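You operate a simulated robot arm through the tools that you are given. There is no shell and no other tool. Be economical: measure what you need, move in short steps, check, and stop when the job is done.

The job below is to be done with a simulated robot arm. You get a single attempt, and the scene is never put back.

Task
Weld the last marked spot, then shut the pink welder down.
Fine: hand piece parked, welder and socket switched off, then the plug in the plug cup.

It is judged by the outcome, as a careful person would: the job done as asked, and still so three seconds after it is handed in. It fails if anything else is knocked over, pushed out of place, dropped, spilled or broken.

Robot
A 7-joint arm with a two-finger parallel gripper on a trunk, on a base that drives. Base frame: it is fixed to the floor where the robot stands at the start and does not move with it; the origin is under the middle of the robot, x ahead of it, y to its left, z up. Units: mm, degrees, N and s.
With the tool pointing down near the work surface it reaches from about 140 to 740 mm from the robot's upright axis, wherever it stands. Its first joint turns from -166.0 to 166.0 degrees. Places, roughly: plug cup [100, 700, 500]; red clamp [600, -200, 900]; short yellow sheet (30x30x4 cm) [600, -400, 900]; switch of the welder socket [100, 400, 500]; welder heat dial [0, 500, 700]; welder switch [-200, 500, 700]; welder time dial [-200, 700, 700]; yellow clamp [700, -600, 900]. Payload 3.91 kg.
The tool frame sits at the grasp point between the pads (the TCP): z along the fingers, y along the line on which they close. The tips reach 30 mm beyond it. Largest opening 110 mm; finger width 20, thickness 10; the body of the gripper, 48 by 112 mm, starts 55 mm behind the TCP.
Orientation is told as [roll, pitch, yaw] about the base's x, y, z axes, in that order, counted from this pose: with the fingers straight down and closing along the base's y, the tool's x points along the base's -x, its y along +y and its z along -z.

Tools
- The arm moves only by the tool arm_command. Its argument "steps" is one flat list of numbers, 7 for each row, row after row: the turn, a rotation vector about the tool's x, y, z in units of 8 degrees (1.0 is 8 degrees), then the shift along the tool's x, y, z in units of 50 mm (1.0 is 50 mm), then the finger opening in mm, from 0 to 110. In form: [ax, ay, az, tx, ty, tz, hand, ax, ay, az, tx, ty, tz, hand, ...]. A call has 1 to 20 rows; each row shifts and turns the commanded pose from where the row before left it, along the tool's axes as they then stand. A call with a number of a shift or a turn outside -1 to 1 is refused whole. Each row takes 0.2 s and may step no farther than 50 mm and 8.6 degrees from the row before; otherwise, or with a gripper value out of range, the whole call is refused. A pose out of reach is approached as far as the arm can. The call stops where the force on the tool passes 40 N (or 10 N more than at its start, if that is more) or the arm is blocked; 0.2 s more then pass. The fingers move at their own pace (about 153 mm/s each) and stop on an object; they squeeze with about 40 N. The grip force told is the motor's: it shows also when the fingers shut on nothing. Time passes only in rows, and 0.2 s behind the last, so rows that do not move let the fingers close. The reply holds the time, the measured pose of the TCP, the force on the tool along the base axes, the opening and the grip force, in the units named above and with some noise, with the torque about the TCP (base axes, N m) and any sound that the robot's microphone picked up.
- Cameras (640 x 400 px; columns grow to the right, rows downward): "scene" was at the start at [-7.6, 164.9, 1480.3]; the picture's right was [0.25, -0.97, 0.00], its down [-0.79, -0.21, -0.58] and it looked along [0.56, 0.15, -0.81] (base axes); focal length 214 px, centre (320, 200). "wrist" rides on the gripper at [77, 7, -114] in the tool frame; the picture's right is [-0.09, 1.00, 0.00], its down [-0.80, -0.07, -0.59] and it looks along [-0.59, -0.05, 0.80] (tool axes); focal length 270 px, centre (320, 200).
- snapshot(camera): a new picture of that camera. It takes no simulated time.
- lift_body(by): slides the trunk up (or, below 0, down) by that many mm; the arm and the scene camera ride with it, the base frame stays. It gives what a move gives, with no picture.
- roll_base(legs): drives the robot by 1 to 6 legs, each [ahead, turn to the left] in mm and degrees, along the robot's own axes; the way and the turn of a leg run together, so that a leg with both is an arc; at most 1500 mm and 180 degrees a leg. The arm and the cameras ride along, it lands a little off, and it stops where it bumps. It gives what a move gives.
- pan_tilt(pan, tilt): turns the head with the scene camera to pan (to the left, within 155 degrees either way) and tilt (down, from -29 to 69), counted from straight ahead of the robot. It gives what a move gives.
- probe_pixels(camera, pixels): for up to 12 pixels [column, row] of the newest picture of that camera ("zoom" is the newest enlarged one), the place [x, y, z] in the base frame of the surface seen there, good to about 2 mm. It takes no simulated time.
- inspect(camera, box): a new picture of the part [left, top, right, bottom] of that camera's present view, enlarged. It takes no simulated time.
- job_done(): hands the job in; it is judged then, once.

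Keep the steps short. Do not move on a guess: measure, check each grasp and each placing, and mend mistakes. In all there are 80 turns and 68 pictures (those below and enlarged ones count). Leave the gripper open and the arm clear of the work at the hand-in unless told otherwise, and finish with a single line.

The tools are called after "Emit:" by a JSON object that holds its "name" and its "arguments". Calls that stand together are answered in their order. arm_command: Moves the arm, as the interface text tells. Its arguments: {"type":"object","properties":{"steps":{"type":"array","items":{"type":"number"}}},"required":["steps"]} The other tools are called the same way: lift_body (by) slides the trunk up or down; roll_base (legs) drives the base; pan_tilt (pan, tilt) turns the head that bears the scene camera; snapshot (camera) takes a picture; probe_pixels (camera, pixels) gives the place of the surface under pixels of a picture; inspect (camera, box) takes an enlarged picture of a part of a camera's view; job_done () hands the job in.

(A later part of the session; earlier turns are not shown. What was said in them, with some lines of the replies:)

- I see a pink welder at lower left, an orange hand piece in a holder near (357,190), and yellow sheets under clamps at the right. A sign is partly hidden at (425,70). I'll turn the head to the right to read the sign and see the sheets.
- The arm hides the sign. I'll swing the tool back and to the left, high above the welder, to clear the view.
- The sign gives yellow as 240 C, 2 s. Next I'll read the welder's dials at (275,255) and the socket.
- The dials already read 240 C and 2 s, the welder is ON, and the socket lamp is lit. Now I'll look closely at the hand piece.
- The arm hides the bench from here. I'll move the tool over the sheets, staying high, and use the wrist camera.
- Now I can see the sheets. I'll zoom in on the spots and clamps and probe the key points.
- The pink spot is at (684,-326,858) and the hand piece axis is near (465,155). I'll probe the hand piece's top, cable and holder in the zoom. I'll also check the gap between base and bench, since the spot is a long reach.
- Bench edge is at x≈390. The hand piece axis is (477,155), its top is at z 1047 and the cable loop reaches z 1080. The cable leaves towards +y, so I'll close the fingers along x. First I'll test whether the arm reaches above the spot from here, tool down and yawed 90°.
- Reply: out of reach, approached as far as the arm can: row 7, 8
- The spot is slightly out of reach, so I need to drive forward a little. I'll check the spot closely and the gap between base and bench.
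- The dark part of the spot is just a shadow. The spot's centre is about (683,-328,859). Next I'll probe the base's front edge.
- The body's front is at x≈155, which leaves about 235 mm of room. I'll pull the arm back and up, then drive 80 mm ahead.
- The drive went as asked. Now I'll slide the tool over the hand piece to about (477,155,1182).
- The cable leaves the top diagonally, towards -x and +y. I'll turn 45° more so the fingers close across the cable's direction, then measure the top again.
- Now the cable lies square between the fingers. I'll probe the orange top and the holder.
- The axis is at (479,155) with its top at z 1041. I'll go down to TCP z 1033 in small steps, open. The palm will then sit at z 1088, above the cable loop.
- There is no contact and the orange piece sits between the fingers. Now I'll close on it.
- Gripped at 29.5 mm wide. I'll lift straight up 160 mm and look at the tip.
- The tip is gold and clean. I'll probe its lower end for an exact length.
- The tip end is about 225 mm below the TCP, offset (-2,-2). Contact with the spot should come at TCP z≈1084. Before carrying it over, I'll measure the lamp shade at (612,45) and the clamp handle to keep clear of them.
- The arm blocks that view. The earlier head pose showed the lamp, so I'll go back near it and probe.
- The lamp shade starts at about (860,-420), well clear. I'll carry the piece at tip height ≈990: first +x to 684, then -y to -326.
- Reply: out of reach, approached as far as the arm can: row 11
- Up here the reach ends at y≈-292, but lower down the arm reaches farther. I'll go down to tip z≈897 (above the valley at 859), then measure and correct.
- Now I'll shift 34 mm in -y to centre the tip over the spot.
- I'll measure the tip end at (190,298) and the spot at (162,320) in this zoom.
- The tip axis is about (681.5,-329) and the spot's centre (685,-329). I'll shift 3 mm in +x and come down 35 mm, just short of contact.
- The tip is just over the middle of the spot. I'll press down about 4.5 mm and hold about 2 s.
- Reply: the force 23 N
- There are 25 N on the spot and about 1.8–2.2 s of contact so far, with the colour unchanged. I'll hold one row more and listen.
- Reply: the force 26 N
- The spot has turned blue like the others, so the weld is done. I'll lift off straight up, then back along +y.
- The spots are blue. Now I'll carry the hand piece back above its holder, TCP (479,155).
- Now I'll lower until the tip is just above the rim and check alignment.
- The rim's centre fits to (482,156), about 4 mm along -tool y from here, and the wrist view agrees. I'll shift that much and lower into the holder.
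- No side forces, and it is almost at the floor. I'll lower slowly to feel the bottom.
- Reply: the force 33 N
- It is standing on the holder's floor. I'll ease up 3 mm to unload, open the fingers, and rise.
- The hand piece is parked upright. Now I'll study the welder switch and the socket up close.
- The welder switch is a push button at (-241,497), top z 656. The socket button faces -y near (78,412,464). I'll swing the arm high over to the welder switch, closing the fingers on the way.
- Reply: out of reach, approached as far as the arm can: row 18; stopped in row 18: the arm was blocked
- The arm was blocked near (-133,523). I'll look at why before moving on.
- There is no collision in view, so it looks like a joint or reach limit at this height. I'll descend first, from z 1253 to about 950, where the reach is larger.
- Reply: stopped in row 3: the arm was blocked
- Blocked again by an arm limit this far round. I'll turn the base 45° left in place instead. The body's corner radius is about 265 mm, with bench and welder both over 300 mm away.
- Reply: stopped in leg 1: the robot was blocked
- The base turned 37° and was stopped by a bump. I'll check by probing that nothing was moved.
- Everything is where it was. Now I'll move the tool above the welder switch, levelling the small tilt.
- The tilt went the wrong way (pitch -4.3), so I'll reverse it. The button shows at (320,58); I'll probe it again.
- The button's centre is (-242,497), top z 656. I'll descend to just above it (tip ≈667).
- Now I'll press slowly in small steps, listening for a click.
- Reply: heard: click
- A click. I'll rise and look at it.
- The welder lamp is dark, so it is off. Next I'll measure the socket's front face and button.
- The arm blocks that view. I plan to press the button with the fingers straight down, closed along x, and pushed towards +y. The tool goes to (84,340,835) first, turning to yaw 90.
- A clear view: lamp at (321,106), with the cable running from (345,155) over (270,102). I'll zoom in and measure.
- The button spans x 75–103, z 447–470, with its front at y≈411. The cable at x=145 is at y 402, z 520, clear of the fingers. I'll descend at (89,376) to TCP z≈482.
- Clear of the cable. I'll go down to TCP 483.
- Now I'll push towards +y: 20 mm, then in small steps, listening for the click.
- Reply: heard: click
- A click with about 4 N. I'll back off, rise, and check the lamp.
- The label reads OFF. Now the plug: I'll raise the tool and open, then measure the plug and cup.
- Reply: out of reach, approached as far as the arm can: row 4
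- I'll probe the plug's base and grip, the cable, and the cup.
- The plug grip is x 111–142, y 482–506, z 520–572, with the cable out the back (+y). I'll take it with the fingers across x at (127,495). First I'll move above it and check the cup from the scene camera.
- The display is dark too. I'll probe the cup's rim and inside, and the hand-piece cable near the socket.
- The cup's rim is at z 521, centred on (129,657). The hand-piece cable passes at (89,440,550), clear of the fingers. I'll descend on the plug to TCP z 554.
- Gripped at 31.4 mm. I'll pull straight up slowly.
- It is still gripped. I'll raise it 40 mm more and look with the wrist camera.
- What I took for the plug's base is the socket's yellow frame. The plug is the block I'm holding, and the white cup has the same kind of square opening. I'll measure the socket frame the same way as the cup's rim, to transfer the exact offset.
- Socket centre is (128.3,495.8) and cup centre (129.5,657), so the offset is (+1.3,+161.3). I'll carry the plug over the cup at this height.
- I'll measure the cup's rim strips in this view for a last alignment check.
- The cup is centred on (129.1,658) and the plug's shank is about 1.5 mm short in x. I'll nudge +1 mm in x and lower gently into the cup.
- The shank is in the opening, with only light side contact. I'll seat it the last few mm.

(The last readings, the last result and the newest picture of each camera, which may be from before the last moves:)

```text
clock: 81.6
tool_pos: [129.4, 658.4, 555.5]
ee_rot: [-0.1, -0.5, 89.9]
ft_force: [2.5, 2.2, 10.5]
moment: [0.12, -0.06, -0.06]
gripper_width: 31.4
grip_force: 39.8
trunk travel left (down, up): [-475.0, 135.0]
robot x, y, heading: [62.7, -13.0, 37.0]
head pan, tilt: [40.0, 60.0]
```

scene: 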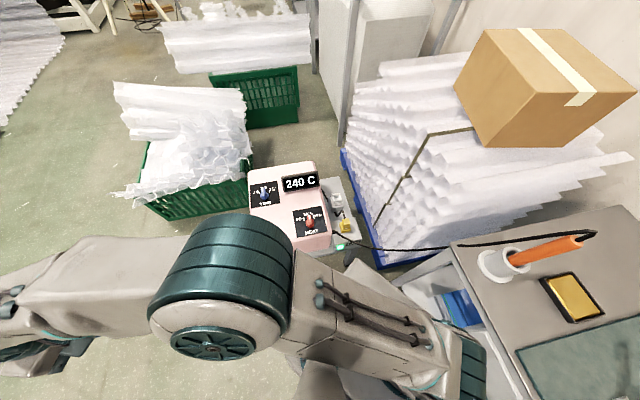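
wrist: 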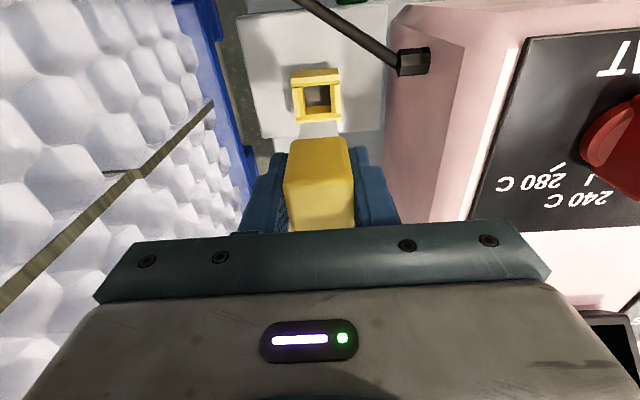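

It is seated at the same depth as in the socket, with 10 N up. I'll release and rise straight up.

Emit:
{"name": "arm_command", "arguments": {"steps": [0, 0, 0, 0, 0, 0, 45, 0, 0, 0, 0, 0, 0, 60, 0, 0, 0, 0, 0, 0, 60, 0, 0, 0, 0, 0, -0.4, 60, 0, 0, 0, 0, 0, -0.8, 60, 0, 0, 0, 0, 0, -0.9, 60, 0, 0, 0, 0, 0, -0.9, 60, 0, 0, 0, 0, 0, -0.9, 60, 0, 0, 0, 0.5, 0, -0.8, 60, 0, 0, 0, 0.8, 0, -0.5, 110, 0, 0, 0, 0.8, 0, -0.3, 110, 0, 0, 0, 0.8, 0, 0, 110, 0, 0, 0, 0.8, 0, 0, 110]}}

Emit:
{"name": "snapshot", "arguments": {"camera": "wrist"}}

```text
clock: 84.4
tool_pos: [127.2, 470.8, 828.1]
ee_rot: [0.0, -0.6, 89.9]
ft_force: [0.8, 0.3, 0.3]
moment: [-0.02, 0.03, 0.0]
gripper_width: 110.0
grip_force: 0.0
trunk travel left (down, up): [-475.0, 135.0]
robot x, y, heading: [60.1, -10.4, 37.2]
head pan, tilt: [40.0, 60.0]
```

```text
4 pictures are left
```

wrist: 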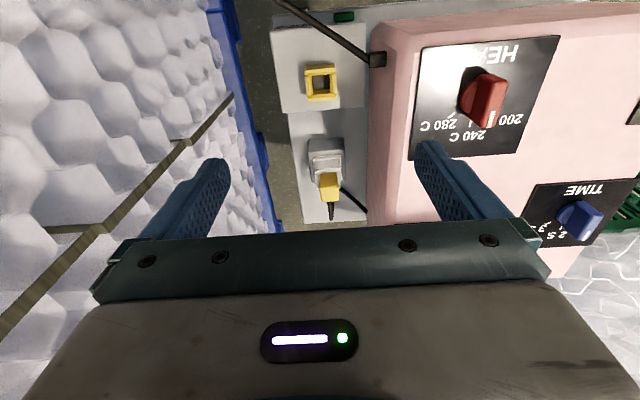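

The plug stands in the white cup and the socket is empty and OFF. I'll take a last check of the plug and the bench.

Emit:
{"name": "snapshot", "arguments": {"camera": "scene"}}

Emit:
{"name": "inspect", "arguments": {"camera": "wrist", "box": [260, 0, 400, 230]}}

```text
3 pictures are left
```

scene: 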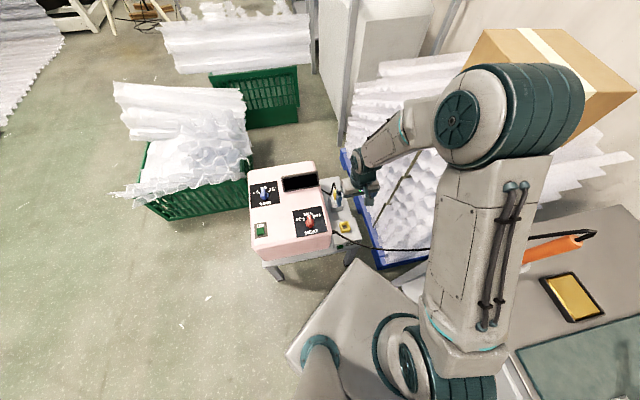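

```text
1.74 times, centred on (330, 115) of wrist
```

zoom: 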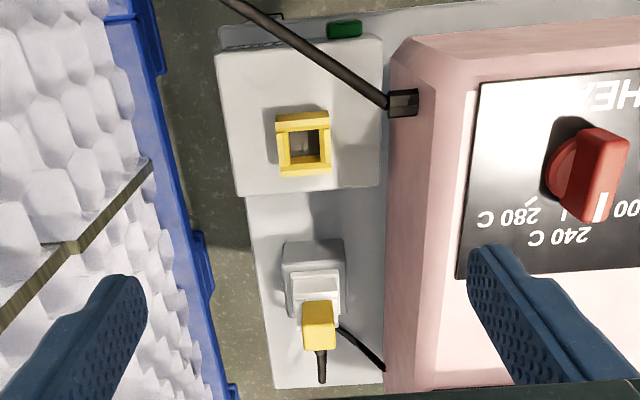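

Everything checks out: the plug is seated, the lamps and display are dark, the hand piece is parked, the box is in place, and the gripper is open and clear. I'm handing in.

Emit:
{"name": "job_done", "arguments": {}}

```text
The job is handed in.
```

The last spot is welded, the hand piece is parked, the welder and socket are off, and the plug is in the plug cup; the base bumped something once while turning, but spot checks of the bench, holder and welder showed nothing moved.
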